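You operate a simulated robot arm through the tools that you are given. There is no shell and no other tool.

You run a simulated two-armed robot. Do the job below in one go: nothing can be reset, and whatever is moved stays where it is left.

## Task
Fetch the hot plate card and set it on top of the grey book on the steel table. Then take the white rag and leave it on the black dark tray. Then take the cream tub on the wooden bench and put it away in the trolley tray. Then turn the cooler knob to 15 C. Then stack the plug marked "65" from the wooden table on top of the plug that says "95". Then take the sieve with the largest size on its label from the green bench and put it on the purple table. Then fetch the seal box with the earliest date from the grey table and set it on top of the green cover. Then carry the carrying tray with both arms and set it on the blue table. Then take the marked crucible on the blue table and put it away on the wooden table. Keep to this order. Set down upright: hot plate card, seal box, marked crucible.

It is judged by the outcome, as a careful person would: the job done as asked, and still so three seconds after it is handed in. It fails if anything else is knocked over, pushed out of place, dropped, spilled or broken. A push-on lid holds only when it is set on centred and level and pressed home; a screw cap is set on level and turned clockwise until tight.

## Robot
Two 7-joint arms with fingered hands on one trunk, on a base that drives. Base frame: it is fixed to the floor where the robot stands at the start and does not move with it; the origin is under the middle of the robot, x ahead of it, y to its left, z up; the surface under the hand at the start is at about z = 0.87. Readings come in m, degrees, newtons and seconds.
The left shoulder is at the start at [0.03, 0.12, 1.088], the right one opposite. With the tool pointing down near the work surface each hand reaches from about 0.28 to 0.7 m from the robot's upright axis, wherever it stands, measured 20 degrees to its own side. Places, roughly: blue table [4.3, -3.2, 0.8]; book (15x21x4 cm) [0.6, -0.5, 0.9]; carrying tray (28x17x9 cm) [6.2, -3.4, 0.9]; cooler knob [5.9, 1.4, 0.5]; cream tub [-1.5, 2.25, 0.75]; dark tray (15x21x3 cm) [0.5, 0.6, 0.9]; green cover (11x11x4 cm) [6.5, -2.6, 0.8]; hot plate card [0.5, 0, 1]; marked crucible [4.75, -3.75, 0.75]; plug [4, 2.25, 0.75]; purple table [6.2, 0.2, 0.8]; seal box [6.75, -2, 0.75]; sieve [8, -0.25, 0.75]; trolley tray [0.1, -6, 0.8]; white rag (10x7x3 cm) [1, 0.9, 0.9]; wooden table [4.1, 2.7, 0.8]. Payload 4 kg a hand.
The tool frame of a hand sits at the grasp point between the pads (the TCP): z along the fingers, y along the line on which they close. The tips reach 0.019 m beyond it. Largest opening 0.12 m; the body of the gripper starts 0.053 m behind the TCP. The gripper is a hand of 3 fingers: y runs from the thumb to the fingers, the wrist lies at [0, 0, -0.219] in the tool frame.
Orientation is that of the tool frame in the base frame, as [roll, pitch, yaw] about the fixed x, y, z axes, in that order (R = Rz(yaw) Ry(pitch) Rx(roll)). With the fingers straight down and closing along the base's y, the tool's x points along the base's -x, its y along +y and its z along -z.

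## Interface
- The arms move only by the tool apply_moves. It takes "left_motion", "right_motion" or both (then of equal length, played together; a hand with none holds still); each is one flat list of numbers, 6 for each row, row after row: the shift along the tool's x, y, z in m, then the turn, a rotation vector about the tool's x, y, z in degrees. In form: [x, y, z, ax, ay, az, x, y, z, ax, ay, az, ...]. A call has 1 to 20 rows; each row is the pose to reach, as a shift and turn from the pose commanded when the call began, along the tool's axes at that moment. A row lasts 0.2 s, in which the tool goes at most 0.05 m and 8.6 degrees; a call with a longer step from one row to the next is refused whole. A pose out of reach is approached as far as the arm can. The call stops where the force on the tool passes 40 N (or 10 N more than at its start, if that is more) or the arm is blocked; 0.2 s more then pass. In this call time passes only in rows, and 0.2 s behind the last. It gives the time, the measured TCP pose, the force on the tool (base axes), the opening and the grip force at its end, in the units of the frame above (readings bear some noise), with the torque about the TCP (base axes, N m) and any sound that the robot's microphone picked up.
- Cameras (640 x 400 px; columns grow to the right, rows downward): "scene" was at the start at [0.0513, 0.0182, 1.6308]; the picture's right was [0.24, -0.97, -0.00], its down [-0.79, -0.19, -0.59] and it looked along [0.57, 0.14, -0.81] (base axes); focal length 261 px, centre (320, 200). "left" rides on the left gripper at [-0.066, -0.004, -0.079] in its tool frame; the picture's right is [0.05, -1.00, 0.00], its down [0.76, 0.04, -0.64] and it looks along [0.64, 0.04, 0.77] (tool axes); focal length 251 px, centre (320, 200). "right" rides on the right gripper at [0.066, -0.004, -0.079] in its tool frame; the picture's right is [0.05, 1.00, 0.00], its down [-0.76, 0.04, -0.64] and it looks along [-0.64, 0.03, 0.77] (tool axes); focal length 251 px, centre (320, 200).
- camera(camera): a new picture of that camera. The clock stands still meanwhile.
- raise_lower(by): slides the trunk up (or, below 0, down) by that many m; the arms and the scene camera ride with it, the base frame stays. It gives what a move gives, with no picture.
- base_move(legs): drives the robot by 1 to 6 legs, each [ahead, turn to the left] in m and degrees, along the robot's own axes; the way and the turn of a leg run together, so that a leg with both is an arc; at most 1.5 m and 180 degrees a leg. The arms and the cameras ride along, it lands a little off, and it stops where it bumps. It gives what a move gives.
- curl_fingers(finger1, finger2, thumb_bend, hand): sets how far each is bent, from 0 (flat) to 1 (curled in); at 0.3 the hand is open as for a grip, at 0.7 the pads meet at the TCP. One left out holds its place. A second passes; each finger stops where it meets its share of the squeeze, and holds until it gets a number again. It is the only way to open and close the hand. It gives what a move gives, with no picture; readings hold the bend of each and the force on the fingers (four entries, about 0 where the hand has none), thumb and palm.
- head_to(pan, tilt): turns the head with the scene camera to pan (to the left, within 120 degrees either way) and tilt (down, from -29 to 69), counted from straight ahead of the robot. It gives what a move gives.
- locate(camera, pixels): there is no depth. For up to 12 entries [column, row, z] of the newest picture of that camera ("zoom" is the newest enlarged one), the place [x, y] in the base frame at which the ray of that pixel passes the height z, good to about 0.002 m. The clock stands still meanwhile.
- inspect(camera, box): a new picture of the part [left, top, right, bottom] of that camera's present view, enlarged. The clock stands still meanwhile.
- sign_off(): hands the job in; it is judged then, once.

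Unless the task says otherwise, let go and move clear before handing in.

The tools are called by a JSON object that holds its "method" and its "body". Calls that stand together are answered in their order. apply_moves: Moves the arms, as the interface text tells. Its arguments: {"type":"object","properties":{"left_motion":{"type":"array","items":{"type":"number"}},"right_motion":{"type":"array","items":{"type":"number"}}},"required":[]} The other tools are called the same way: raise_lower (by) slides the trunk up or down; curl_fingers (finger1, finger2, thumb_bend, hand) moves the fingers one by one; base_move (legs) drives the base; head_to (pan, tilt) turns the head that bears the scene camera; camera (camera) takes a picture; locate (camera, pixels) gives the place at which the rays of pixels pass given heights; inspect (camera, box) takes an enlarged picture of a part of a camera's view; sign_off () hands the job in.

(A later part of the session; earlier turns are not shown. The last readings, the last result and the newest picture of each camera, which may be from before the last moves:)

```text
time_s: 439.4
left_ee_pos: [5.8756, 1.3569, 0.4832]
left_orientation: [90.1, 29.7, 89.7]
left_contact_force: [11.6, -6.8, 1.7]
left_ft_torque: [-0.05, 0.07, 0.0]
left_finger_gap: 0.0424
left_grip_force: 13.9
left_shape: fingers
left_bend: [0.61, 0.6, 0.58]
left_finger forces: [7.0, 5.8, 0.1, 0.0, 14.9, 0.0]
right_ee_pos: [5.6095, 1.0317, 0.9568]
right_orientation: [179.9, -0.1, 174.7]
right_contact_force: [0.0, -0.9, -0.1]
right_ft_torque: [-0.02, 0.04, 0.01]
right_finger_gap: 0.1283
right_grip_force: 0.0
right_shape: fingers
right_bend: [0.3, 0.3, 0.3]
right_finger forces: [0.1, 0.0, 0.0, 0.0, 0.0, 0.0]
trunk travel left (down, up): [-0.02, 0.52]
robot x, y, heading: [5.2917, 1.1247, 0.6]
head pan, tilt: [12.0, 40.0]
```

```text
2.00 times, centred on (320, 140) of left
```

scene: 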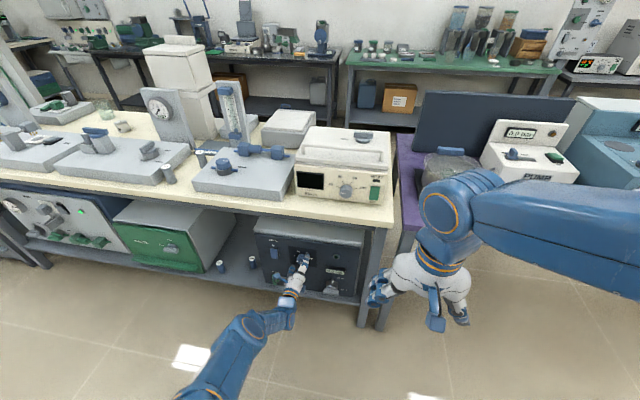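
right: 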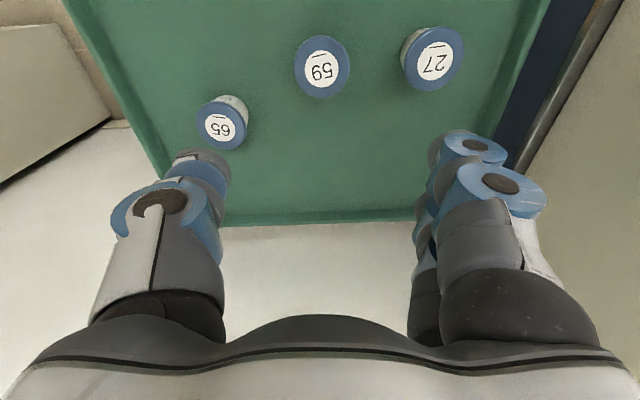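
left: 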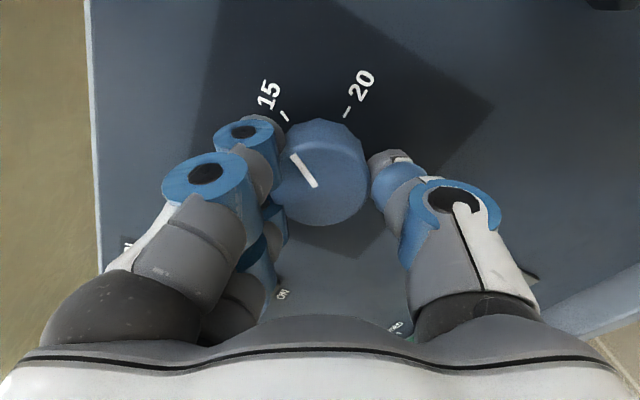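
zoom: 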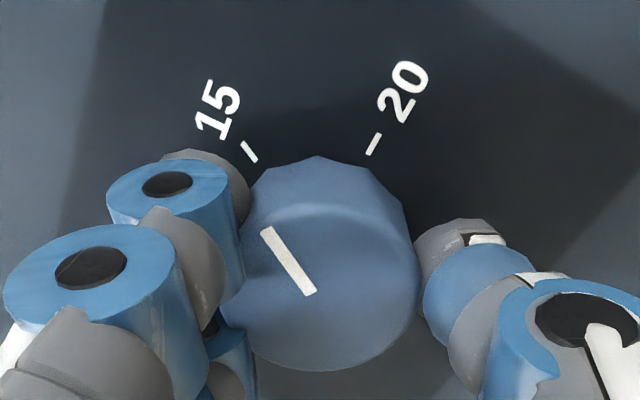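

The pointer seems near the 15 mark, but the oblique view makes it hard to judge. I will release, back off, and look at it square on.

{"method": "curl_fingers", "body": {"hand": "left", "finger1": 0.48, "finger2": 0.48, "thumb_bend": 0.48}}

{"method": "apply_moves", "body": {"left_motion": [0, 0, -0.03, 0, 0, 0, 0, 0, -0.06, 0, 0, 0, 0, 0, -0.1, 0, 0, 0, 0, 0, -0.14, 0, 0, 0, 0, 0, -0.16, 0, 0, 0, 0, 0, -0.16, 0, 0, -8, 0, 0, -0.16, 0, 0, -16, 0, 0, -0.16, 0, 0, -24, 0, 0, -0.16, 0, 0, -32, 0, 0, -0.16, 0, 0, -40, 0, 0, -0.16, 0, 0, -48, 0, 0, -0.16, 0, 0, -54, 0, 0, -0.16, 0, 0, -60]}}

{"method": "camera", "body": {"camera": "left"}}

{"method": "inspect", "body": {"camera": "left", "box": [250, 0, 410, 140]}}

```text
time_s: 440.4
left_ee_pos: [5.875, 1.3573, 0.4847]
left_orientation: [90.0, 30.0, 89.8]
left_contact_force: [-0.6, -0.2, 0.2]
left_ft_torque: [-0.01, -0.03, -0.02]
left_finger_gap: 0.0743
left_grip_force: 0.0
left_shape: fingers
left_bend: [0.48, 0.48, 0.48]
left_finger forces: [0.1, 0.0, 0.0, 0.0, 0.2, 0.0]
right_ee_pos: [5.6072, 1.0324, 0.9566]
right_orientation: [179.9, -0.2, 174.9]
right_contact_force: [0.4, -0.5, 0.4]
right_ft_torque: [-0.02, 0.01, -0.04]
right_finger_gap: 0.1285
right_grip_force: 0.0
right_shape: fingers
right_bend: [0.3, 0.3, 0.3]
right_finger forces: [0.1, 0.1, 0.0, 0.1, 0.0, 0.1]
trunk travel left (down, up): [-0.02, 0.52]
robot x, y, heading: [5.2923, 1.1278, 0.4]
head pan, tilt: [12.0, 40.0]
```

```text
time_s: 443.2
left_ee_pos: [5.7167, 1.358, 0.4851]
left_orientation: [-111.7, 89.9, -112.1]
left_contact_force: [-0.1, -1.0, -1.0]
left_ft_torque: [-0.02, 0.0, -0.01]
left_finger_gap: 0.0743
left_grip_force: 0.1
left_shape: fingers
left_bend: [0.48, 0.48, 0.48]
left_finger forces: [0.0, 0.1, 0.1, 0.0, 0.0, 0.1]
right_ee_pos: [5.6085, 1.0328, 0.9564]
right_orientation: [179.9, -0.1, 174.7]
right_contact_force: [0.3, -1.0, 0.1]
right_ft_torque: [0.0, 0.0, 0.01]
right_finger_gap: 0.1285
right_grip_force: 0.0
right_shape: fingers
right_bend: [0.3, 0.3, 0.3]
right_finger forces: [0.0, 0.0, 0.1, 0.1, 0.1, 0.0]
trunk travel left (down, up): [-0.02, 0.52]
robot x, y, heading: [5.2883, 1.1217, 0.4]
head pan, tilt: [12.0, 40.0]
```

```text
taken
```

left: 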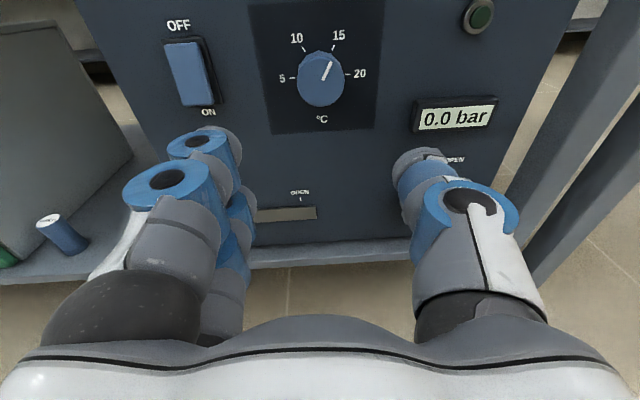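

```text
2.86 times, centred on (330, 70) of left
```

zoom: 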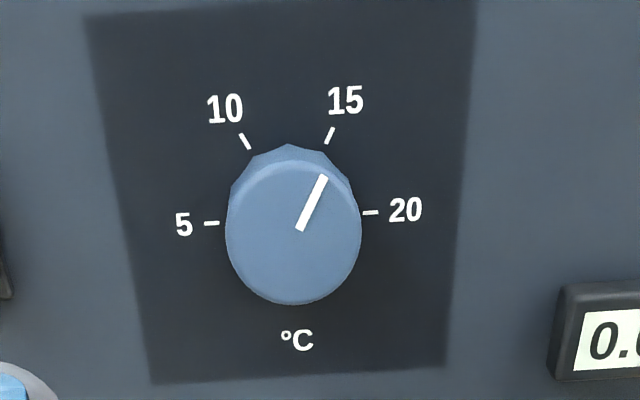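

The pointer is parallel to the 15 mark (24° against 23.6° in this view), so the knob is set to 15 °C. I will open the hand, back away, and return the left hand to its travel pose.

{"method": "curl_fingers", "body": {"hand": "left", "finger1": 0.3, "finger2": 0.3, "thumb_bend": 0.3}}

{"method": "base_move", "body": {"legs": [[-0.35, 0]]}}

{"method": "apply_moves", "body": {"left_motion": [-0.0325, 0.0129, -0.0226, 0, 7.5, 0, -0.065, 0.0258, -0.0451, 0, 15, 0, -0.0975, 0.0387, -0.0677, 0, 22.5, 0, -0.13, 0.0516, -0.0902, 0, 30, 0, -0.1625, 0.0645, -0.1128, 0, 37.5, 0, -0.195, 0.0774, -0.1354, 0, 45, 0, -0.2275, 0.0902, -0.1579, 0, 52.5, 0, -0.26, 0.1031, -0.1805, 0, 60, 0, -0.2925, 0.116, -0.203, 0, 67.5, 0, -0.325, 0.1289, -0.2256, 0, 75, 0, -0.3575, 0.1418, -0.2481, 0, 82.5, 0, -0.39, 0.1547, -0.2707, 0, 90, 0]}}

{"method": "camera", "body": {"camera": "scene"}}

```text
time_s: 444.2
left_ee_pos: [5.7152, 1.3572, 0.4847]
left_orientation: [132.4, 90.0, 132.1]
left_contact_force: [-0.2, 0.7, -0.5]
left_ft_torque: [-0.03, 0.0, -0.01]
left_finger_gap: 0.1282
left_grip_force: 0.0
left_shape: fingers
left_bend: [0.3, 0.3, 0.3]
left_finger forces: [0.1, 0.0, 0.1, 0.0, 0.0, 0.0]
right_ee_pos: [5.6092, 1.0323, 0.9571]
right_orientation: [179.9, -0.1, 174.8]
right_contact_force: [0.9, 0.0, -0.3]
right_ft_torque: [0.01, 0.01, 0.0]
right_finger_gap: 0.1284
right_grip_force: 0.1
right_shape: fingers
right_bend: [0.3, 0.3, 0.3]
right_finger forces: [0.0, 0.0, 0.0, 0.1, 0.1, 0.1]
trunk travel left (down, up): [-0.02, 0.52]
robot x, y, heading: [5.2898, 1.1257, 0.3]
head pan, tilt: [12.0, 40.0]
```

```text
time_s: 446.5
left_ee_pos: [5.3617, 1.3575, 0.4851]
left_orientation: [94.2, 89.9, 94.2]
left_contact_force: [0.7, 0.1, 0.5]
left_ft_torque: [0.0, -0.03, -0.02]
left_finger_gap: 0.1279
left_grip_force: 0.1
left_shape: fingers
left_bend: [0.3, 0.3, 0.3]
left_finger forces: [0.1, 0.1, 0.0, 0.0, 0.0, 0.1]
right_ee_pos: [5.2553, 1.0312, 0.9566]
right_orientation: [179.9, -0.1, 175.1]
right_contact_force: [0.4, -0.4, -0.2]
right_ft_torque: [0.0, 0.01, -0.05]
right_finger_gap: 0.1282
right_grip_force: 0.1
right_shape: fingers
right_bend: [0.3, 0.3, 0.3]
right_finger forces: [0.0, 0.0, 0.1, 0.0, 0.0, 0.0]
trunk travel left (down, up): [-0.02, 0.52]
robot x, y, heading: [4.9416, 1.1229, 0.7]
head pan, tilt: [12.0, 40.0]
```

```text
time_s: 449.1
left_ee_pos: [5.0916, 1.5121, 0.878]
left_orientation: [180.0, -0.2, -180.0]
left_contact_force: [0.8, 0.1, -0.1]
left_ft_torque: [0.04, 0.02, -0.02]
left_finger_gap: 0.1283
left_grip_force: 0.0
left_shape: fingers
left_bend: [0.3, 0.3, 0.3]
left_finger forces: [0.0, 0.0, 0.0, 0.0, 0.0, 0.0]
left hand out of reach, approached as far as the arm can: row 5, 6, 7, 8, 9, 10
right_ee_pos: [5.2561, 1.0315, 0.9572]
right_orientation: [-179.9, -0.2, 175.1]
right_contact_force: [-0.3, 0.4, 0.0]
right_ft_torque: [0.04, 0.01, 0.04]
right_finger_gap: 0.1285
right_grip_force: 0.0
right_shape: fingers
right_bend: [0.3, 0.3, 0.3]
right_finger forces: [0.0, 0.1, 0.0, 0.0, 0.0, 0.0]
trunk travel left (down, up): [-0.02, 0.52]
robot x, y, heading: [4.9376, 1.1254, 0.5]
head pan, tilt: [12.0, 40.0]
```

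```text
taken
```

scene: 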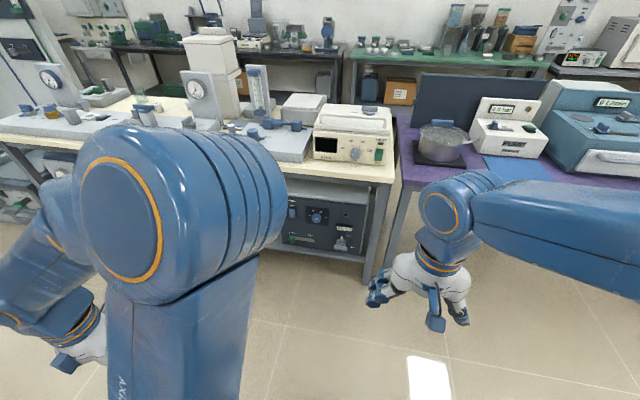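

The left hand is back down. I will raise the trunk by 0.3 and look at the wooden table behind on the left.

{"method": "raise_lower", "body": {"by": 0.3}}

{"method": "head_to", "body": {"pan": 115, "tilt": 35}}

{"method": "camera", "body": {"camera": "scene"}}

```text
time_s: 452.1
left_ee_pos: [5.0928, 1.5114, 1.1769]
left_orientation: [-180.0, 0.1, 180.0]
left_contact_force: [-0.1, 0.2, -0.5]
left_ft_torque: [0.0, 0.03, 0.0]
left_finger_gap: 0.1279
left_grip_force: 0.0
left_shape: fingers
left_bend: [0.3, 0.3, 0.3]
left_finger forces: [0.1, 0.0, 0.0, 0.0, 0.1, 0.0]
right_ee_pos: [5.256, 1.0319, 1.2557]
right_orientation: [179.9, -0.1, 175.1]
right_contact_force: [-0.4, 0.2, 0.1]
right_ft_torque: [0.01, -0.01, 0.01]
right_finger_gap: 0.1283
right_grip_force: 0.0
right_shape: fingers
right_bend: [0.3, 0.3, 0.3]
right_finger forces: [0.1, 0.1, 0.0, 0.0, 0.1, 0.0]
trunk travel left (down, up): [-0.32, 0.22]
robot x, y, heading: [4.9378, 1.1218, 0.6]
head pan, tilt: [12.0, 40.0]
```

```text
time_s: 453.9
left_ee_pos: [5.0915, 1.5121, 1.1773]
left_orientation: [180.0, 0.0, 179.9]
left_contact_force: [-0.4, -0.1, 0.2]
left_ft_torque: [0.02, -0.01, 0.01]
left_finger_gap: 0.1282
left_grip_force: 0.0
left_shape: fingers
left_bend: [0.3, 0.3, 0.3]
left_finger forces: [0.1, 0.0, 0.0, 0.1, 0.0, 0.0]
right_ee_pos: [5.2562, 1.0302, 1.2566]
right_orientation: [179.9, 0.0, 175.1]
right_contact_force: [0.0, -0.3, 0.2]
right_ft_torque: [0.01, 0.01, -0.02]
right_finger_gap: 0.1283
right_grip_force: 0.1
right_shape: fingers
right_bend: [0.3, 0.3, 0.3]
right_finger forces: [0.1, 0.0, 0.0, 0.0, 0.0, 0.0]
trunk travel left (down, up): [-0.32, 0.22]
robot x, y, heading: [4.9391, 1.1207, 0.6]
head pan, tilt: [115.0, 35.0]
```

```text
taken
```

scene: 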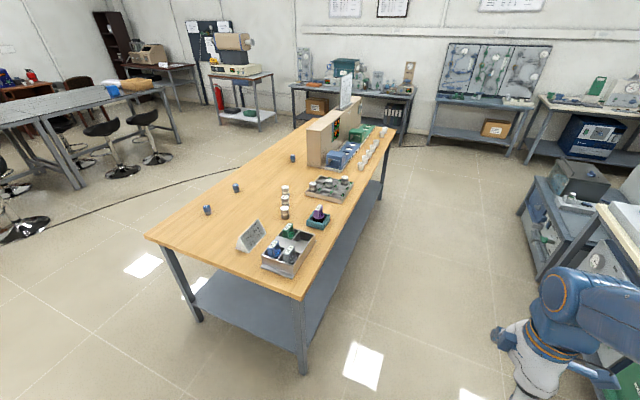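

The wooden table holds many small items. I will zoom in on them to find the plugs and their marks.

{"method": "inspect", "body": {"camera": "scene", "box": [180, 150, 360, 280]}}

{"method": "inspect", "body": {"camera": "scene", "box": [190, 140, 310, 225]}}

{"method": "inspect", "body": {"camera": "scene", "box": [290, 100, 410, 190]}}

```text
3.08 times, centred on (270, 215) of scene
```

zoom: 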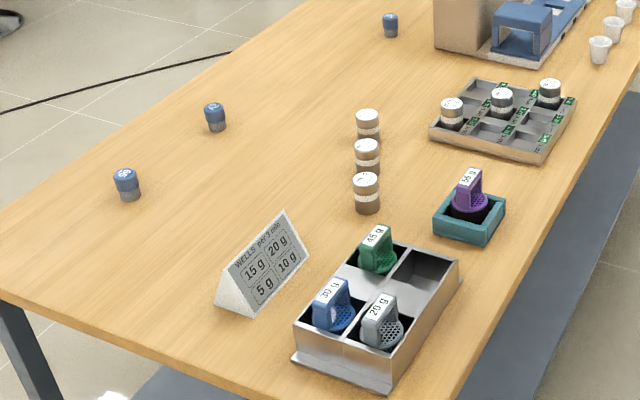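

```text
4.71 times, centred on (250, 182) of scene
```

zoom: 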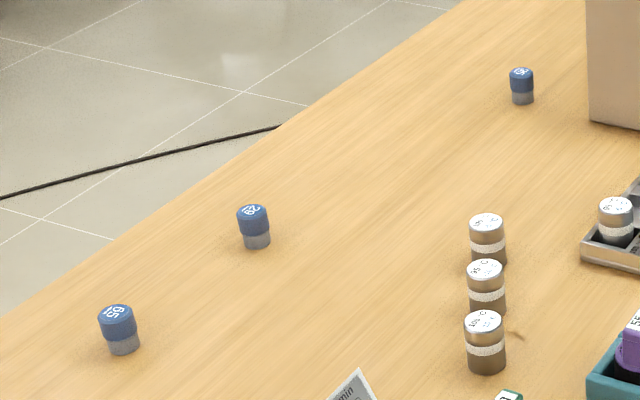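

```text
4.44 times, centred on (350, 145) of scene
```

zoom: 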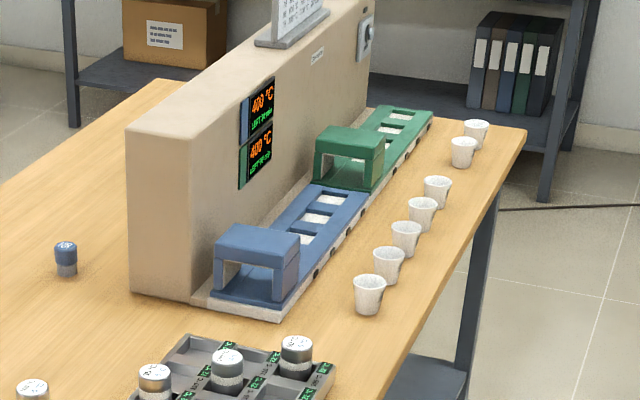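

Three blue plugs with numbers on their caps stand at (207,210), (236,188) and (293,158). I will locate them and the table edges.

{"method": "locate", "body": {"camera": "scene", "pixels": [[207, 214, 0.8], [236, 191, 0.8], [292.6, 161, 0.8], [148, 240, 0.82], [300, 300, 0.82], [195, 315, 0], [303, 370, 0], [338, 135, 0.8], [285, 217, 0.8], [386, 130, 0.82]]}}

```text
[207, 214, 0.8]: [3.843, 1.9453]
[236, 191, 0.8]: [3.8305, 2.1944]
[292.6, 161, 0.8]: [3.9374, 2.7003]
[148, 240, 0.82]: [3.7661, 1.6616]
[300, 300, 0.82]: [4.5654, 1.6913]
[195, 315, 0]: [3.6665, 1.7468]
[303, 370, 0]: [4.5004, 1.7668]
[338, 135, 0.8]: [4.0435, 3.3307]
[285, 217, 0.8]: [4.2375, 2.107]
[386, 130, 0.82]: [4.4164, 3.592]
```

The plugs are near (3.84, 1.95), (3.83, 2.19) and (3.94, 2.70), best reached from the table's west side. I will reverse west along the aisle and turn north.

{"method": "base_move", "body": {"legs": [[-1.2, 0], [-0.9, 0]]}}

{"method": "base_move", "body": {"legs": [[0, 30]]}}

{"method": "base_move", "body": {"legs": [[0, 30]]}}

{"method": "base_move", "body": {"legs": [[0, 30]]}}

{"method": "head_to", "body": {"pan": -50, "tilt": 35}}

{"method": "camera", "body": {"camera": "scene"}}

```text
time_s: 464.3
left_ee_pos: [2.995, 1.4896, 1.1765]
left_orientation: [-179.9, 0.0, 179.9]
left_contact_force: [-0.5, 0.1, 0.3]
left_ft_torque: [0.01, -0.03, 0.0]
left_finger_gap: 0.128
left_grip_force: 0.0
left_shape: fingers
left_bend: [0.3, 0.3, 0.3]
left_finger forces: [0.1, 0.0, 0.0, 0.1, 0.0, 0.0]
right_ee_pos: [3.1587, 1.0091, 1.2564]
right_orientation: [179.8, -0.1, 174.9]
right_contact_force: [-0.9, 0.0, -0.2]
right_ft_torque: [0.01, -0.04, -0.01]
right_finger_gap: 0.1281
right_grip_force: 0.1
right_shape: fingers
right_bend: [0.3, 0.3, 0.3]
right_finger forces: [0.1, 0.0, 0.0, 0.0, 0.1, 0.1]
trunk travel left (down, up): [-0.32, 0.22]
robot x, y, heading: [2.8481, 1.0996, 0.5]
head pan, tilt: [115.0, 35.0]
```

```text
time_s: 466.2
left_ee_pos: [2.7784, 1.5134, 1.1759]
left_orientation: [-179.9, -0.1, -150.2]
left_contact_force: [-0.4, 0.2, -0.1]
left_ft_torque: [0.0, 0.0, -0.02]
left_finger_gap: 0.1278
left_grip_force: 0.1
left_shape: fingers
left_bend: [0.3, 0.3, 0.3]
left_finger forces: [0.0, 0.0, 0.0, 0.0, 0.0, 0.1]
right_ee_pos: [3.1604, 1.1792, 1.2559]
right_orientation: [179.9, 0.0, -154.9]
right_contact_force: [0.1, 0.2, -0.9]
right_ft_torque: [-0.01, 0.01, -0.02]
right_finger_gap: 0.1283
right_grip_force: 0.0
right_shape: fingers
right_bend: [0.3, 0.3, 0.3]
right_finger forces: [0.0, 0.0, 0.0, 0.1, 0.0, 0.1]
trunk travel left (down, up): [-0.32, 0.22]
robot x, y, heading: [2.8573, 1.0763, 30.5]
head pan, tilt: [115.0, 35.0]
```

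```text
time_s: 468.1
left_ee_pos: [2.5758, 1.4119, 1.1804]
left_orientation: [179.1, 1.3, -121.5]
left_contact_force: [1.0, 0.5, 0.1]
left_ft_torque: [0.04, -0.02, -0.01]
left_finger_gap: 0.1282
left_grip_force: 0.0
left_shape: fingers
left_bend: [0.3, 0.3, 0.3]
left_finger forces: [0.0, 0.0, 0.0, 0.0, 0.1, 0.1]
right_ee_pos: [3.0709, 1.3152, 1.2575]
right_orientation: [179.9, 0.0, -125.5]
right_contact_force: [-0.3, 0.5, -0.4]
right_ft_torque: [0.03, 0.01, -0.03]
right_finger_gap: 0.1282
right_grip_force: 0.1
right_shape: fingers
right_bend: [0.3, 0.3, 0.3]
right_finger forces: [0.1, 0.0, 0.1, 0.1, 0.0, 0.0]
trunk travel left (down, up): [-0.32, 0.22]
robot x, y, heading: [2.8748, 1.0656, 60.1]
head pan, tilt: [115.0, 35.0]
```

```text
time_s: 469.9
left_ee_pos: [2.4477, 1.2116, 1.1831]
left_orientation: [178.5, 2.4, -92.0]
left_contact_force: [0.0, -0.9, 0.8]
left_ft_torque: [0.01, 0.0, -0.03]
left_finger_gap: 0.1282
left_grip_force: 0.0
left_shape: fingers
left_bend: [0.3, 0.3, 0.3]
left_finger forces: [0.0, 0.0, 0.1, 0.0, 0.0, 0.0]
right_ee_pos: [2.9203, 1.3791, 1.2567]
right_orientation: [179.8, 0.0, -95.4]
right_contact_force: [0.8, -0.4, 0.8]
right_ft_torque: [0.07, 0.03, -0.03]
right_finger_gap: 0.1282
right_grip_force: 0.0
right_shape: fingers
right_bend: [0.3, 0.3, 0.3]
right_finger forces: [0.0, 0.1, 0.1, 0.0, 0.0, 0.0]
trunk travel left (down, up): [-0.32, 0.22]
robot x, y, heading: [2.8975, 1.0666, 89.6]
head pan, tilt: [115.0, 35.0]
```

```text
time_s: 472.4
left_ee_pos: [2.4442, 1.214, 1.1811]
left_orientation: [178.6, 2.4, -92.0]
left_contact_force: [0.5, -1.3, 0.9]
left_ft_torque: [-0.02, 0.02, 0.03]
left_finger_gap: 0.1285
left_grip_force: 0.0
left_shape: fingers
left_bend: [0.3, 0.3, 0.3]
left_finger forces: [0.0, 0.1, 0.0, 0.0, 0.1, 0.0]
right_ee_pos: [2.9177, 1.3826, 1.2559]
right_orientation: [179.9, -0.1, -95.3]
right_contact_force: [-0.3, -0.7, -0.7]
right_ft_torque: [0.05, 0.01, 0.02]
right_finger_gap: 0.1285
right_grip_force: 0.1
right_shape: fingers
right_bend: [0.3, 0.3, 0.3]
right_finger forces: [0.0, 0.1, 0.1, 0.1, 0.0, 0.0]
trunk travel left (down, up): [-0.32, 0.22]
robot x, y, heading: [2.8971, 1.0645, 89.9]
head pan, tilt: [-50.0, 35.0]
```

```text
taken
```

scene: 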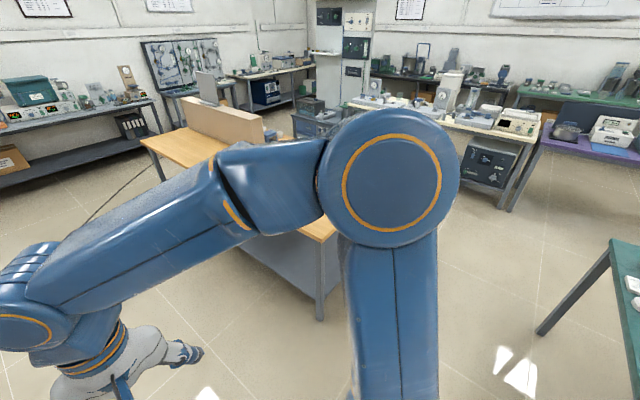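

The right arm blocks the view. I will drive north 1.05 m and turn right to face the table.

{"method": "base_move", "body": {"legs": [[1.05, 0]]}}

{"method": "base_move", "body": {"legs": [[0, -30]]}}

{"method": "base_move", "body": {"legs": [[0, -30]]}}

{"method": "base_move", "body": {"legs": [[0, -30]]}}

{"method": "head_to", "body": {"pan": 0, "tilt": 45}}

{"method": "camera", "body": {"camera": "scene"}}

```text
time_s: 477.9
left_ee_pos: [2.4522, 2.2747, 1.1805]
left_orientation: [178.6, 2.3, -92.4]
left_contact_force: [0.5, 0.0, -0.3]
left_ft_torque: [0.02, 0.05, -0.03]
left_finger_gap: 0.1282
left_grip_force: 0.0
left_shape: fingers
left_bend: [0.3, 0.3, 0.3]
left_finger forces: [0.0, 0.0, 0.0, 0.1, 0.1, 0.0]
right_ee_pos: [2.9265, 2.4401, 1.2565]
right_orientation: [180.0, -0.1, -95.7]
right_contact_force: [-0.4, -0.3, 0.6]
right_ft_torque: [0.02, 0.0, 0.01]
right_finger_gap: 0.1284
right_grip_force: 0.0
right_shape: fingers
right_bend: [0.3, 0.3, 0.3]
right_finger forces: [0.1, 0.0, 0.0, 0.0, 0.0, 0.0]
trunk travel left (down, up): [-0.32, 0.22]
robot x, y, heading: [2.9069, 2.1248, 89.4]
head pan, tilt: [-50.0, 35.0]
```

```text
time_s: 479.8
left_ee_pos: [2.5869, 2.4789, 1.1802]
left_orientation: [178.6, 2.3, -122.2]
left_contact_force: [0.1, -0.2, -0.2]
left_ft_torque: [-0.03, 0.02, 0.01]
left_finger_gap: 0.1283
left_grip_force: 0.1
left_shape: fingers
left_bend: [0.3, 0.3, 0.3]
left_finger forces: [0.1, 0.0, 0.1, 0.0, 0.0, 0.1]
right_ee_pos: [3.0804, 2.3847, 1.2568]
right_orientation: [180.0, -0.1, -125.6]
right_contact_force: [-0.1, 0.0, -1.1]
right_ft_torque: [0.0, -0.01, 0.02]
right_finger_gap: 0.1283
right_grip_force: 0.1
right_shape: fingers
right_bend: [0.3, 0.3, 0.3]
right_finger forces: [0.0, 0.0, 0.1, 0.0, 0.1, 0.0]
trunk travel left (down, up): [-0.32, 0.22]
robot x, y, heading: [2.8815, 2.1355, 59.5]
head pan, tilt: [-50.0, 35.0]
```

```text
time_s: 481.6
left_ee_pos: [2.798, 2.5812, 1.1805]
left_orientation: [178.7, 2.4, -152.3]
left_contact_force: [-0.5, 0.1, 0.0]
left_ft_torque: [0.01, -0.06, 0.01]
left_finger_gap: 0.1282
left_grip_force: 0.1
left_shape: fingers
left_bend: [0.3, 0.3, 0.3]
left_finger forces: [0.0, 0.0, 0.0, 0.1, 0.1, 0.0]
right_ee_pos: [3.1786, 2.2541, 1.2584]
right_orientation: [-180.0, 0.0, -155.6]
right_contact_force: [0.4, -0.5, 0.7]
right_ft_torque: [0.02, 0.0, -0.01]
right_finger_gap: 0.1283
right_grip_force: 0.1
right_shape: fingers
right_bend: [0.3, 0.3, 0.3]
right_finger forces: [0.0, 0.0, 0.0, 0.1, 0.0, 0.0]
trunk travel left (down, up): [-0.32, 0.22]
robot x, y, heading: [2.8735, 2.1631, 29.5]
head pan, tilt: [-50.0, 35.0]
```

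```text
time_s: 483.5
left_ee_pos: [3.0181, 2.5624, 1.1796]
left_orientation: [178.8, 2.5, 177.6]
left_contact_force: [-0.3, 0.5, -0.6]
left_ft_torque: [-0.02, -0.01, -0.01]
left_finger_gap: 0.1282
left_grip_force: 0.1
left_shape: fingers
left_bend: [0.3, 0.3, 0.3]
left_finger forces: [0.1, 0.0, 0.1, 0.1, 0.0, 0.0]
right_ee_pos: [3.1831, 2.0886, 1.2581]
right_orientation: [179.9, 0.1, 174.2]
right_contact_force: [-0.7, 1.2, 0.4]
right_ft_torque: [-0.01, -0.07, -0.01]
right_finger_gap: 0.1284
right_grip_force: 0.0
right_shape: fingers
right_bend: [0.3, 0.3, 0.3]
right_finger forces: [0.0, 0.1, 0.1, 0.0, 0.0, 0.1]
trunk travel left (down, up): [-0.32, 0.22]
robot x, y, heading: [2.8699, 2.1811, -0.4]
head pan, tilt: [-50.0, 35.0]
```

```text
time_s: 484.7
left_ee_pos: [3.0212, 2.559, 1.1806]
left_orientation: [178.6, 2.4, 177.5]
left_contact_force: [0.3, -0.5, -1.1]
left_ft_torque: [0.05, -0.01, 0.03]
left_finger_gap: 0.1281
left_grip_force: 0.2
left_shape: fingers
left_bend: [0.3, 0.3, 0.3]
left_finger forces: [0.1, 0.1, 0.0, 0.0, 0.0, 0.0]
right_ee_pos: [3.1861, 2.0833, 1.2573]
right_orientation: [180.0, 0.0, 174.2]
right_contact_force: [0.9, -0.3, -0.7]
right_ft_torque: [-0.02, 0.01, -0.01]
right_finger_gap: 0.1286
right_grip_force: 0.0
right_shape: fingers
right_bend: [0.3, 0.3, 0.3]
right_finger forces: [0.1, 0.0, 0.0, 0.0, 0.1, 0.0]
trunk travel left (down, up): [-0.32, 0.22]
robot x, y, heading: [2.8716, 2.1787, -0.2]
head pan, tilt: [0.0, 45.0]
```

```text
taken
```

scene: 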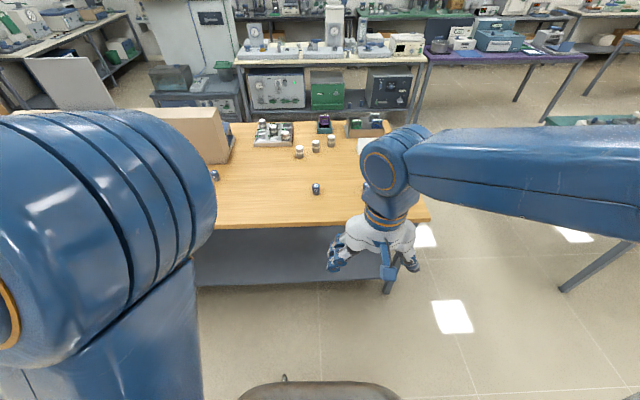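

The left elbow blocks the view, so I will extend the left hand forward to lower it, then look again.

{"method": "apply_moves", "body": {"left_motion": [-0.0425, -0.018, 0, 0, 0, 0, -0.085, -0.036, 0, 0, 0, 0, -0.1275, -0.0545, 0, 0, 0, 0, -0.17, -0.0727, 0, 0, 0, 0, -0.2125, -0.0908, 0, 0, 0, 0, -0.255, -0.109, 0, 0, 0, 0]}}

{"method": "camera", "body": {"camera": "scene"}}

```text
time_s: 486.1
left_ee_pos: [3.1491, 2.4669, 1.1769]
left_orientation: [178.6, 2.6, 177.2]
left_contact_force: [-0.5, 0.5, 0.5]
left_ft_torque: [-0.01, -0.01, 0.01]
left_finger_gap: 0.128
left_grip_force: 0.0
left_shape: fingers
left_bend: [0.3, 0.3, 0.3]
left_finger forces: [0.1, 0.1, 0.1, 0.0, 0.1, 0.0]
left hand out of reach, approached as far as the arm can: row 3, 4, 5, 6
right_ee_pos: [3.1861, 2.0851, 1.2567]
right_orientation: [179.9, -0.2, 174.2]
right_contact_force: [0.2, -0.1, -1.0]
right_ft_torque: [0.01, 0.0, 0.02]
right_finger_gap: 0.1284
right_grip_force: 0.0
right_shape: fingers
right_bend: [0.3, 0.3, 0.3]
right_finger forces: [0.0, 0.0, 0.0, 0.0, 0.0, 0.0]
trunk travel left (down, up): [-0.32, 0.22]
robot x, y, heading: [2.8736, 2.1799, -0.7]
head pan, tilt: [0.0, 45.0]
```

```text
taken
```

scene: 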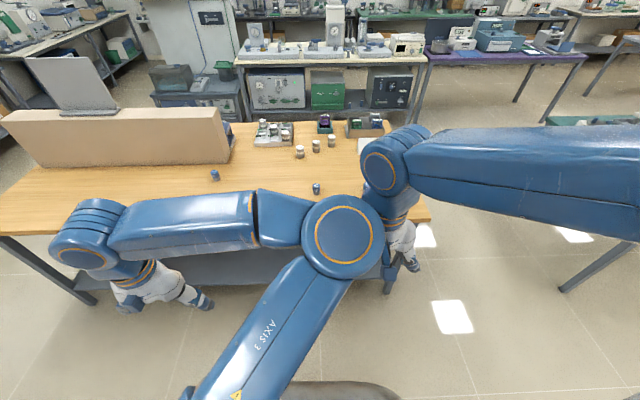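

The left arm is folded with its elbow inward, which limits its reach. I will try moving the left hand out to the side to bring the elbow back outward.

{"method": "apply_moves", "body": {"left_motion": [0, 0.04, 0, 0, 0, 0, 0, 0.08, 0, 0, 0, 0, 0, 0.12, 0, 0, 0, 0, 0, 0.16, 0, 0, 0, 0, 0, 0.2, 0, 0, 0, 0, 0, 0.24, 0, 0, 0, 0, 0, 0.28, 0, 0, 0, 0]}}

{"method": "camera", "body": {"camera": "scene"}}

```text
time_s: 487.7
left_ee_pos: [3.0532, 2.631, 1.2092]
left_orientation: [178.0, 3.5, 176.6]
left_contact_force: [-0.4, 0.0, -0.6]
left_ft_torque: [-0.03, -0.02, 0.02]
left_finger_gap: 0.1283
left_grip_force: 0.0
left_shape: fingers
left_bend: [0.3, 0.3, 0.3]
left_finger forces: [0.0, 0.1, 0.1, 0.0, 0.0, 0.0]
left hand out of reach, approached as far as the arm can: row 1, 2, 3, 4, 5, 6, 7
right_ee_pos: [3.1847, 2.0874, 1.2583]
right_orientation: [180.0, 0.1, 174.2]
right_contact_force: [0.3, 0.8, -1.1]
right_ft_torque: [-0.01, -0.01, 0.01]
right_finger_gap: 0.1284
right_grip_force: 0.0
right_shape: fingers
right_bend: [0.3, 0.3, 0.3]
right_finger forces: [0.0, 0.1, 0.0, 0.1, 0.1, 0.0]
trunk travel left (down, up): [-0.32, 0.22]
robot x, y, heading: [2.8691, 2.1816, -0.7]
head pan, tilt: [0.0, 45.0]
```

```text
taken
```

scene: 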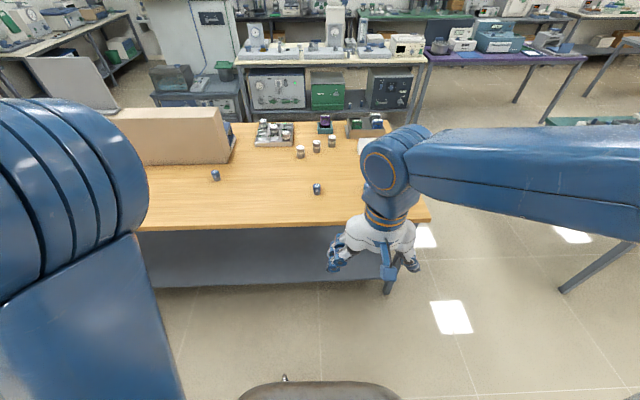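

The elbow has swung out to the left again. I will now bring the hand forward and inward from here and check its reach.

{"method": "apply_moves", "body": {"left_motion": [-0.03, -0.01, 0.005, 0, 0, 0, -0.06, -0.02, 0.01, 0, 0, 0, -0.09, -0.03, 0.015, 0, 0, 0, -0.12, -0.04, 0.02, 0, 0, 0, -0.15, -0.05, 0.025, 0, 0, 0, -0.18, -0.06, 0.03, 0, 0, 0]}}

{"method": "camera", "body": {"camera": "scene"}}

```text
time_s: 489.1
left_ee_pos: [3.1273, 2.5219, 1.1887]
left_orientation: [178.6, 2.5, 177.2]
left_contact_force: [0.8, -0.1, -0.1]
left_ft_torque: [0.02, 0.01, -0.02]
left_finger_gap: 0.1285
left_grip_force: 0.1
left_shape: fingers
left_bend: [0.3, 0.3, 0.3]
left_finger forces: [0.1, 0.0, 0.0, 0.0, 0.0, 0.1]
left hand out of reach, approached as far as the arm can: row 1, 2, 3, 4, 5, 6
right_ee_pos: [3.1856, 2.0852, 1.2569]
right_orientation: [179.9, -0.1, 174.1]
right_contact_force: [0.8, -0.4, -0.9]
right_ft_torque: [-0.03, -0.03, -0.03]
right_finger_gap: 0.1284
right_grip_force: 0.0
right_shape: fingers
right_bend: [0.3, 0.3, 0.3]
right_finger forces: [0.0, 0.1, 0.1, 0.0, 0.0, 0.0]
trunk travel left (down, up): [-0.32, 0.22]
robot x, y, heading: [2.8705, 2.1821, -0.3]
head pan, tilt: [0.0, 45.0]
```

```text
taken
```

scene: 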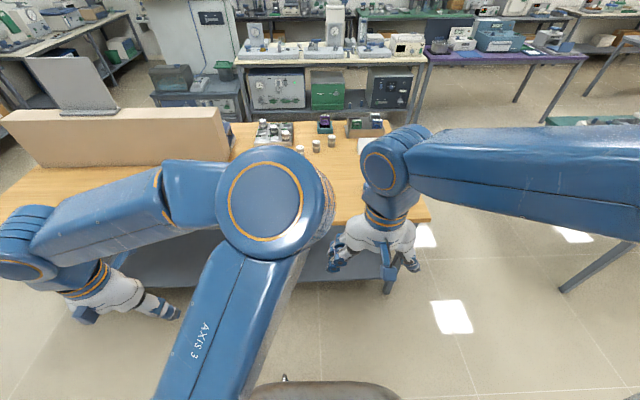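

The left arm still has its elbow inward. I will test turning the hand about its own axis to see which way frees the wrist.

{"method": "apply_moves", "body": {"left_motion": [0, 0, 0, 0, 0, -8, 0, 0, 0, 0, 0, -16, 0, 0, 0, 0, 0, -24, 0, 0, 0, 0, 0, -32, 0, 0, 0, 0, 0, -40, 0, 0, 0, 0, 0, -48, 0, 0, 0, 0, 0, -56, 0, 0, 0, 0, 0, -64, 0, 0, 0, 0, 0, -72]}}

{"method": "camera", "body": {"camera": "scene"}}

```text
time_s: 491.3
left_ee_pos: [3.0259, 2.673, 1.1611]
left_orientation: [157.9, 16.8, -124.0]
left_contact_force: [-1.2, -0.6, 0.3]
left_ft_torque: [0.02, 0.01, 0.03]
left_finger_gap: 0.1282
left_grip_force: 0.1
left_shape: fingers
left_bend: [0.3, 0.3, 0.3]
left_finger forces: [0.1, 0.1, 0.1, 0.0, 0.0, 0.0]
left hand out of reach, approached as far as the arm can: row 1, 2, 3, 4, 5, 6, 7, 8, 9
right_ee_pos: [3.1878, 2.083, 1.2566]
right_orientation: [-179.9, 0.1, 174.1]
right_contact_force: [0.1, -0.2, -0.2]
right_ft_torque: [-0.02, -0.02, 0.0]
right_finger_gap: 0.1286
right_grip_force: 0.0
right_shape: fingers
right_bend: [0.3, 0.3, 0.3]
right_finger forces: [0.0, 0.0, 0.1, 0.0, 0.0, 0.0]
trunk travel left (down, up): [-0.32, 0.22]
robot x, y, heading: [2.8718, 2.1781, -0.4]
head pan, tilt: [0.0, 45.0]
stopped in row 9 (left hand): the arm was blocked; the commanded pose is now the measured one
```

```text
taken
```

scene: 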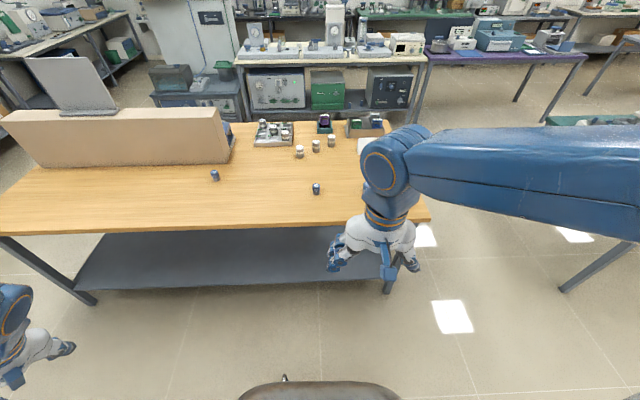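

The left hand is now tilted and pointing outward, with the elbow out of view. I will level the hand again from here and see how the arm folds.

{"method": "apply_moves", "body": {"left_motion": [0, 0, 0, 5.4, 4.3, 0, 0, 0, 0, 10.8, 8.6, 0, 0, 0, 0, 16.1, 12.9, 0, 0, 0, 0, 21.5, 17.2, 0]}}

{"method": "head_to", "body": {"pan": 50, "tilt": 45}}

{"method": "camera", "body": {"camera": "scene"}}

```text
time_s: 492.3
left_ee_pos: [3.0245, 2.6746, 1.1606]
left_orientation: [-179.6, 0.0, -120.8]
left_contact_force: [-0.1, 0.3, 0.5]
left_ft_torque: [0.0, -0.02, 0.0]
left_finger_gap: 0.1283
left_grip_force: 0.0
left_shape: fingers
left_bend: [0.3, 0.3, 0.3]
left_finger forces: [0.0, 0.0, 0.1, 0.1, 0.0, 0.0]
right_ee_pos: [3.1848, 2.0843, 1.2566]
right_orientation: [179.9, -0.1, 174.1]
right_contact_force: [0.1, 0.1, 0.9]
right_ft_torque: [-0.02, 0.02, 0.01]
right_finger_gap: 0.1284
right_grip_force: 0.0
right_shape: fingers
right_bend: [0.3, 0.3, 0.3]
right_finger forces: [0.0, 0.0, 0.1, 0.0, 0.1, 0.1]
trunk travel left (down, up): [-0.32, 0.22]
robot x, y, heading: [2.8733, 2.1807, -0.8]
head pan, tilt: [0.0, 45.0]
```

```text
time_s: 493.5
left_ee_pos: [3.0249, 2.6753, 1.16]
left_orientation: [-179.9, 0.2, -120.8]
left_contact_force: [0.2, -0.4, 0.1]
left_ft_torque: [0.0, 0.03, 0.0]
left_finger_gap: 0.1282
left_grip_force: 0.1
left_shape: fingers
left_bend: [0.3, 0.3, 0.3]
left_finger forces: [0.0, 0.1, 0.1, 0.0, 0.0, 0.0]
right_ee_pos: [3.1849, 2.0855, 1.2565]
right_orientation: [179.8, -0.1, 174.2]
right_contact_force: [0.5, -0.4, 0.0]
right_ft_torque: [0.0, 0.0, 0.01]
right_finger_gap: 0.1281
right_grip_force: 0.0
right_shape: fingers
right_bend: [0.3, 0.3, 0.3]
right_finger forces: [0.0, 0.1, 0.1, 0.0, 0.0, 0.0]
trunk travel left (down, up): [-0.32, 0.22]
robot x, y, heading: [2.8695, 2.1819, -0.6]
head pan, tilt: [50.0, 45.0]
```

```text
taken
```

scene: 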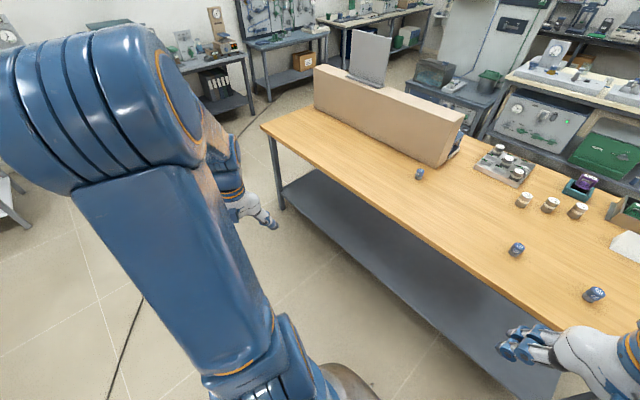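

The hand is level again, and the elbow now looks outward as at the start. I will bring the hand forward and turn its yaw back.

{"method": "apply_moves", "body": {"left_motion": [0.0085, -0.0336, 0, 0, 0, 5.7, 0.017, -0.0672, 0, 0, 0, 11.4, 0.0255, -0.1008, 0, 0, 0, 17.1, 0.034, -0.1344, 0, 0, 0, 22.8, 0.0425, -0.168, 0, 0, 0, 28.5, 0.051, -0.2016, 0, 0, 0, 34.2, 0.0595, -0.2352, 0, 0, 0, 39.9, 0.068, -0.2688, 0, 0, 0, 45.6, 0.0765, -0.3024, 0, 0, 0, 51.3, 0.085, -0.336, 0, 0, 0, 57]}}

{"method": "head_to", "body": {"pan": 5, "tilt": 45}}

{"method": "camera", "body": {"camera": "scene"}}

```text
time_s: 495.7
left_ee_pos: [3.2716, 2.4291, 1.1614]
left_orientation: [180.0, 0.2, -177.8]
left_contact_force: [-0.1, -0.3, 0.5]
left_ft_torque: [0.03, -0.01, -0.02]
left_finger_gap: 0.1283
left_grip_force: 0.0
left_shape: fingers
left_bend: [0.3, 0.3, 0.3]
left_finger forces: [0.1, 0.0, 0.1, 0.1, 0.0, 0.0]
right_ee_pos: [3.187, 2.085, 1.2566]
right_orientation: [179.9, -0.1, 174.1]
right_contact_force: [0.7, -0.2, -0.2]
right_ft_torque: [0.03, 0.01, 0.02]
right_finger_gap: 0.1285
right_grip_force: 0.2
right_shape: fingers
right_bend: [0.3, 0.3, 0.3]
right_finger forces: [0.0, 0.0, 0.0, 0.0, 0.0, 0.0]
trunk travel left (down, up): [-0.32, 0.22]
robot x, y, heading: [2.8722, 2.1831, -0.4]
head pan, tilt: [50.0, 45.0]
```

```text
time_s: 496.8
left_ee_pos: [3.27, 2.4308, 1.163]
left_orientation: [180.0, 0.2, -177.7]
left_contact_force: [-0.1, 0.0, -0.1]
left_ft_torque: [0.02, 0.01, 0.03]
left_finger_gap: 0.1282
left_grip_force: 0.0
left_shape: fingers
left_bend: [0.3, 0.3, 0.3]
left_finger forces: [0.1, 0.0, 0.0, 0.1, 0.1, 0.0]
right_ee_pos: [3.1866, 2.0846, 1.2566]
right_orientation: [179.9, -0.1, 174.1]
right_contact_force: [-0.1, -0.1, 0.2]
right_ft_torque: [-0.03, 0.01, -0.01]
right_finger_gap: 0.1284
right_grip_force: 0.0
right_shape: fingers
right_bend: [0.3, 0.3, 0.3]
right_finger forces: [0.1, 0.1, 0.0, 0.1, 0.0, 0.0]
trunk travel left (down, up): [-0.32, 0.22]
robot x, y, heading: [2.8749, 2.1804, -0.8]
head pan, tilt: [5.0, 45.0]
```

```text
taken
```

scene: 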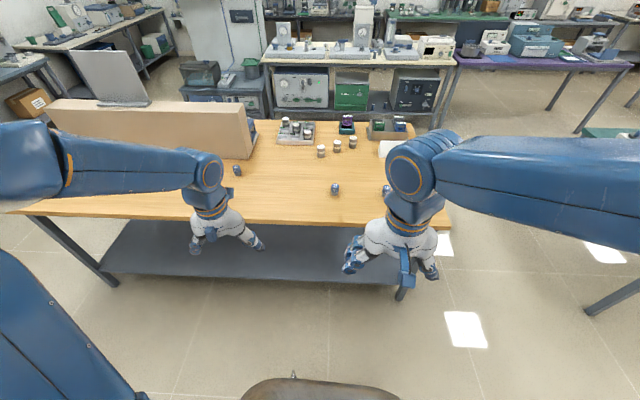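

The left arm is back to its normal shape. The plugs show at (237,170), (335,189) and (388,190); I will drive 0.33 m closer to read them.

{"method": "base_move", "body": {"legs": [[0.33, 0]]}}

{"method": "head_to", "body": {"pan": 0, "tilt": 58}}

{"method": "camera", "body": {"camera": "scene"}}

```text
time_s: 499.0
left_ee_pos: [3.5998, 2.4297, 1.1616]
left_orientation: [-180.0, 0.3, -177.6]
left_contact_force: [0.1, 0.7, 0.8]
left_ft_torque: [0.01, 0.02, 0.0]
left_finger_gap: 0.1283
left_grip_force: 0.1
left_shape: fingers
left_bend: [0.3, 0.3, 0.3]
left_finger forces: [0.0, 0.0, 0.1, 0.0, 0.1, 0.0]
right_ee_pos: [3.5172, 2.0838, 1.2565]
right_orientation: [179.9, -0.1, 174.2]
right_contact_force: [0.8, -1.7, -0.4]
right_ft_torque: [0.01, 0.05, 0.0]
right_finger_gap: 0.1284
right_grip_force: 0.1
right_shape: fingers
right_bend: [0.3, 0.3, 0.3]
right_finger forces: [0.0, 0.0, 0.0, 0.1, 0.0, 0.0]
trunk travel left (down, up): [-0.32, 0.22]
robot x, y, heading: [3.1986, 2.1788, -0.2]
head pan, tilt: [5.0, 45.0]
```

```text
time_s: 499.7
left_ee_pos: [3.5978, 2.4291, 1.1635]
left_orientation: [179.9, 0.3, -177.7]
left_contact_force: [-0.2, -0.5, -0.4]
left_ft_torque: [-0.01, 0.01, 0.01]
left_finger_gap: 0.1284
left_grip_force: 0.0
left_shape: fingers
left_bend: [0.3, 0.3, 0.3]
left_finger forces: [0.0, 0.0, 0.1, 0.0, 0.0, 0.0]
right_ee_pos: [3.5146, 2.0845, 1.2555]
right_orientation: [179.9, -0.2, 174.3]
right_contact_force: [0.3, 0.5, 0.2]
right_ft_torque: [-0.01, -0.03, 0.02]
right_finger_gap: 0.1283
right_grip_force: 0.1
right_shape: fingers
right_bend: [0.3, 0.3, 0.3]
right_finger forces: [0.1, 0.0, 0.1, 0.0, 0.0, 0.1]
trunk travel left (down, up): [-0.32, 0.22]
robot x, y, heading: [3.1982, 2.1733, -0.2]
head pan, tilt: [0.0, 58.0]
```

```text
taken
```

scene: 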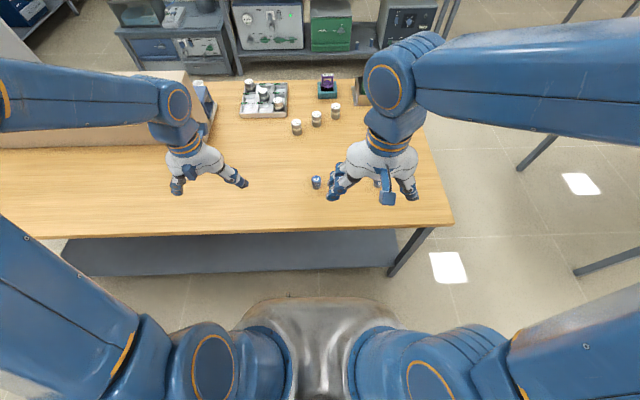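

{"method": "inspect", "body": {"camera": "scene", "box": [285, 160, 345, 200]}}

{"method": "camera", "body": {"camera": "right"}}

{"method": "camera", "body": {"camera": "left"}}

```text
10.00 times, centred on (315, 180) of scene
```

zoom: 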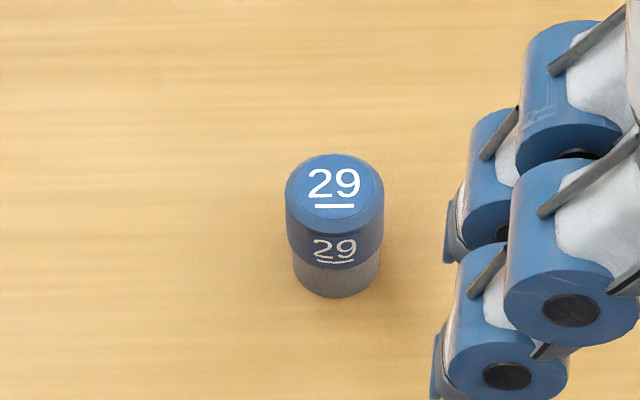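

```text
taken
```

right: 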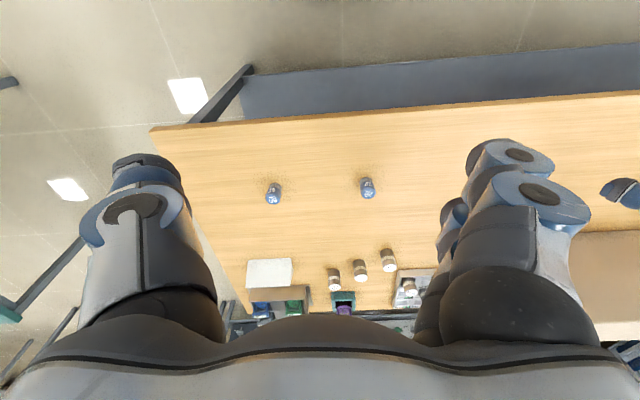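

```text
taken
```

left: 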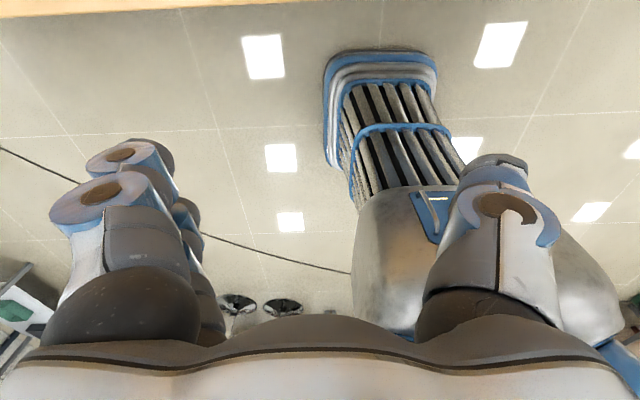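

The middle plug reads "29" (underlined). I will zoom on the plug at (273,193) in the right wrist view.

{"method": "inspect", "body": {"camera": "right", "box": [245, 170, 305, 215]}}

{"method": "inspect", "body": {"camera": "right", "box": [590, 160, 640, 215]}}

```text
8.89 times, centred on (275, 192) of right
```

zoom: 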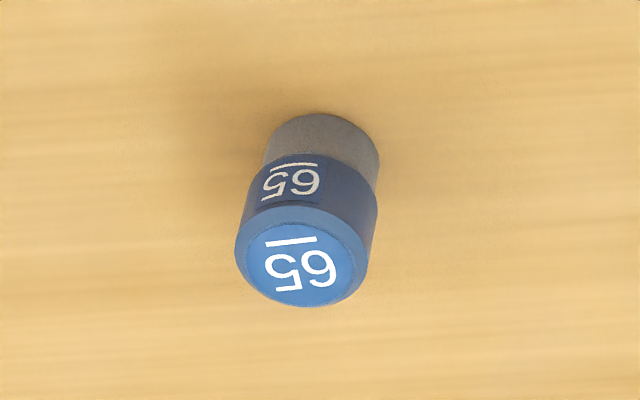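

```text
7.27 times, centred on (615, 188) of right
```

zoom: 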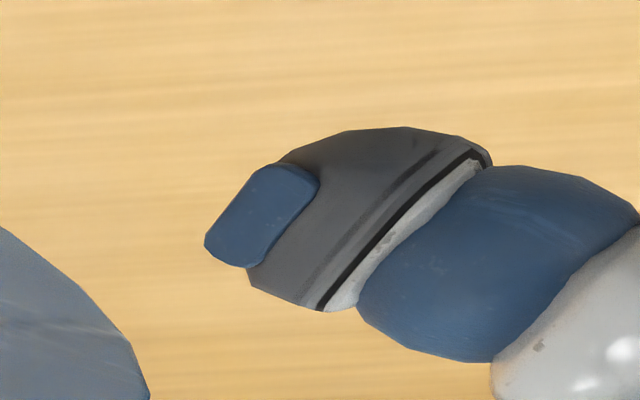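

The right plug's cap is upside down in this view (underline on top), so it reads "65". I will move the left hand aside to read the third plug.

{"method": "apply_moves", "body": {"left_motion": [0.03, -0.03, 0, 0, 0, 0, 0.06, -0.06, 0, 0, 0, 0, 0.09, -0.09, 0, 0, 0, 0]}}

{"method": "camera", "body": {"camera": "scene"}}

```text
time_s: 500.5
left_ee_pos: [3.5115, 2.3353, 1.164]
left_orientation: [180.0, 0.3, -177.6]
left_contact_force: [0.2, -0.4, 0.4]
left_ft_torque: [0.01, -0.01, 0.0]
left_finger_gap: 0.1279
left_grip_force: 0.0
left_shape: fingers
left_bend: [0.3, 0.3, 0.3]
left_finger forces: [0.0, 0.0, 0.0, 0.0, 0.0, 0.0]
right_ee_pos: [3.5142, 2.0832, 1.257]
right_orientation: [180.0, -0.2, 174.4]
right_contact_force: [0.4, -0.8, 0.7]
right_ft_torque: [0.0, -0.01, 0.02]
right_finger_gap: 0.1282
right_grip_force: 0.1
right_shape: fingers
right_bend: [0.3, 0.3, 0.3]
right_finger forces: [0.0, 0.0, 0.0, 0.0, 0.0, 0.0]
trunk travel left (down, up): [-0.32, 0.22]
robot x, y, heading: [3.1996, 2.1757, -0.4]
head pan, tilt: [0.0, 58.0]
```

```text
taken
```

scene: 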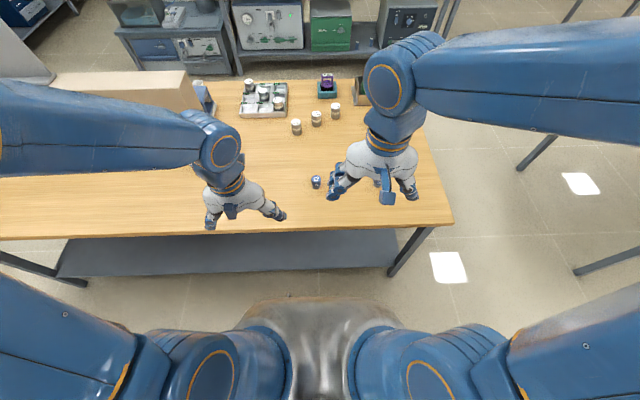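

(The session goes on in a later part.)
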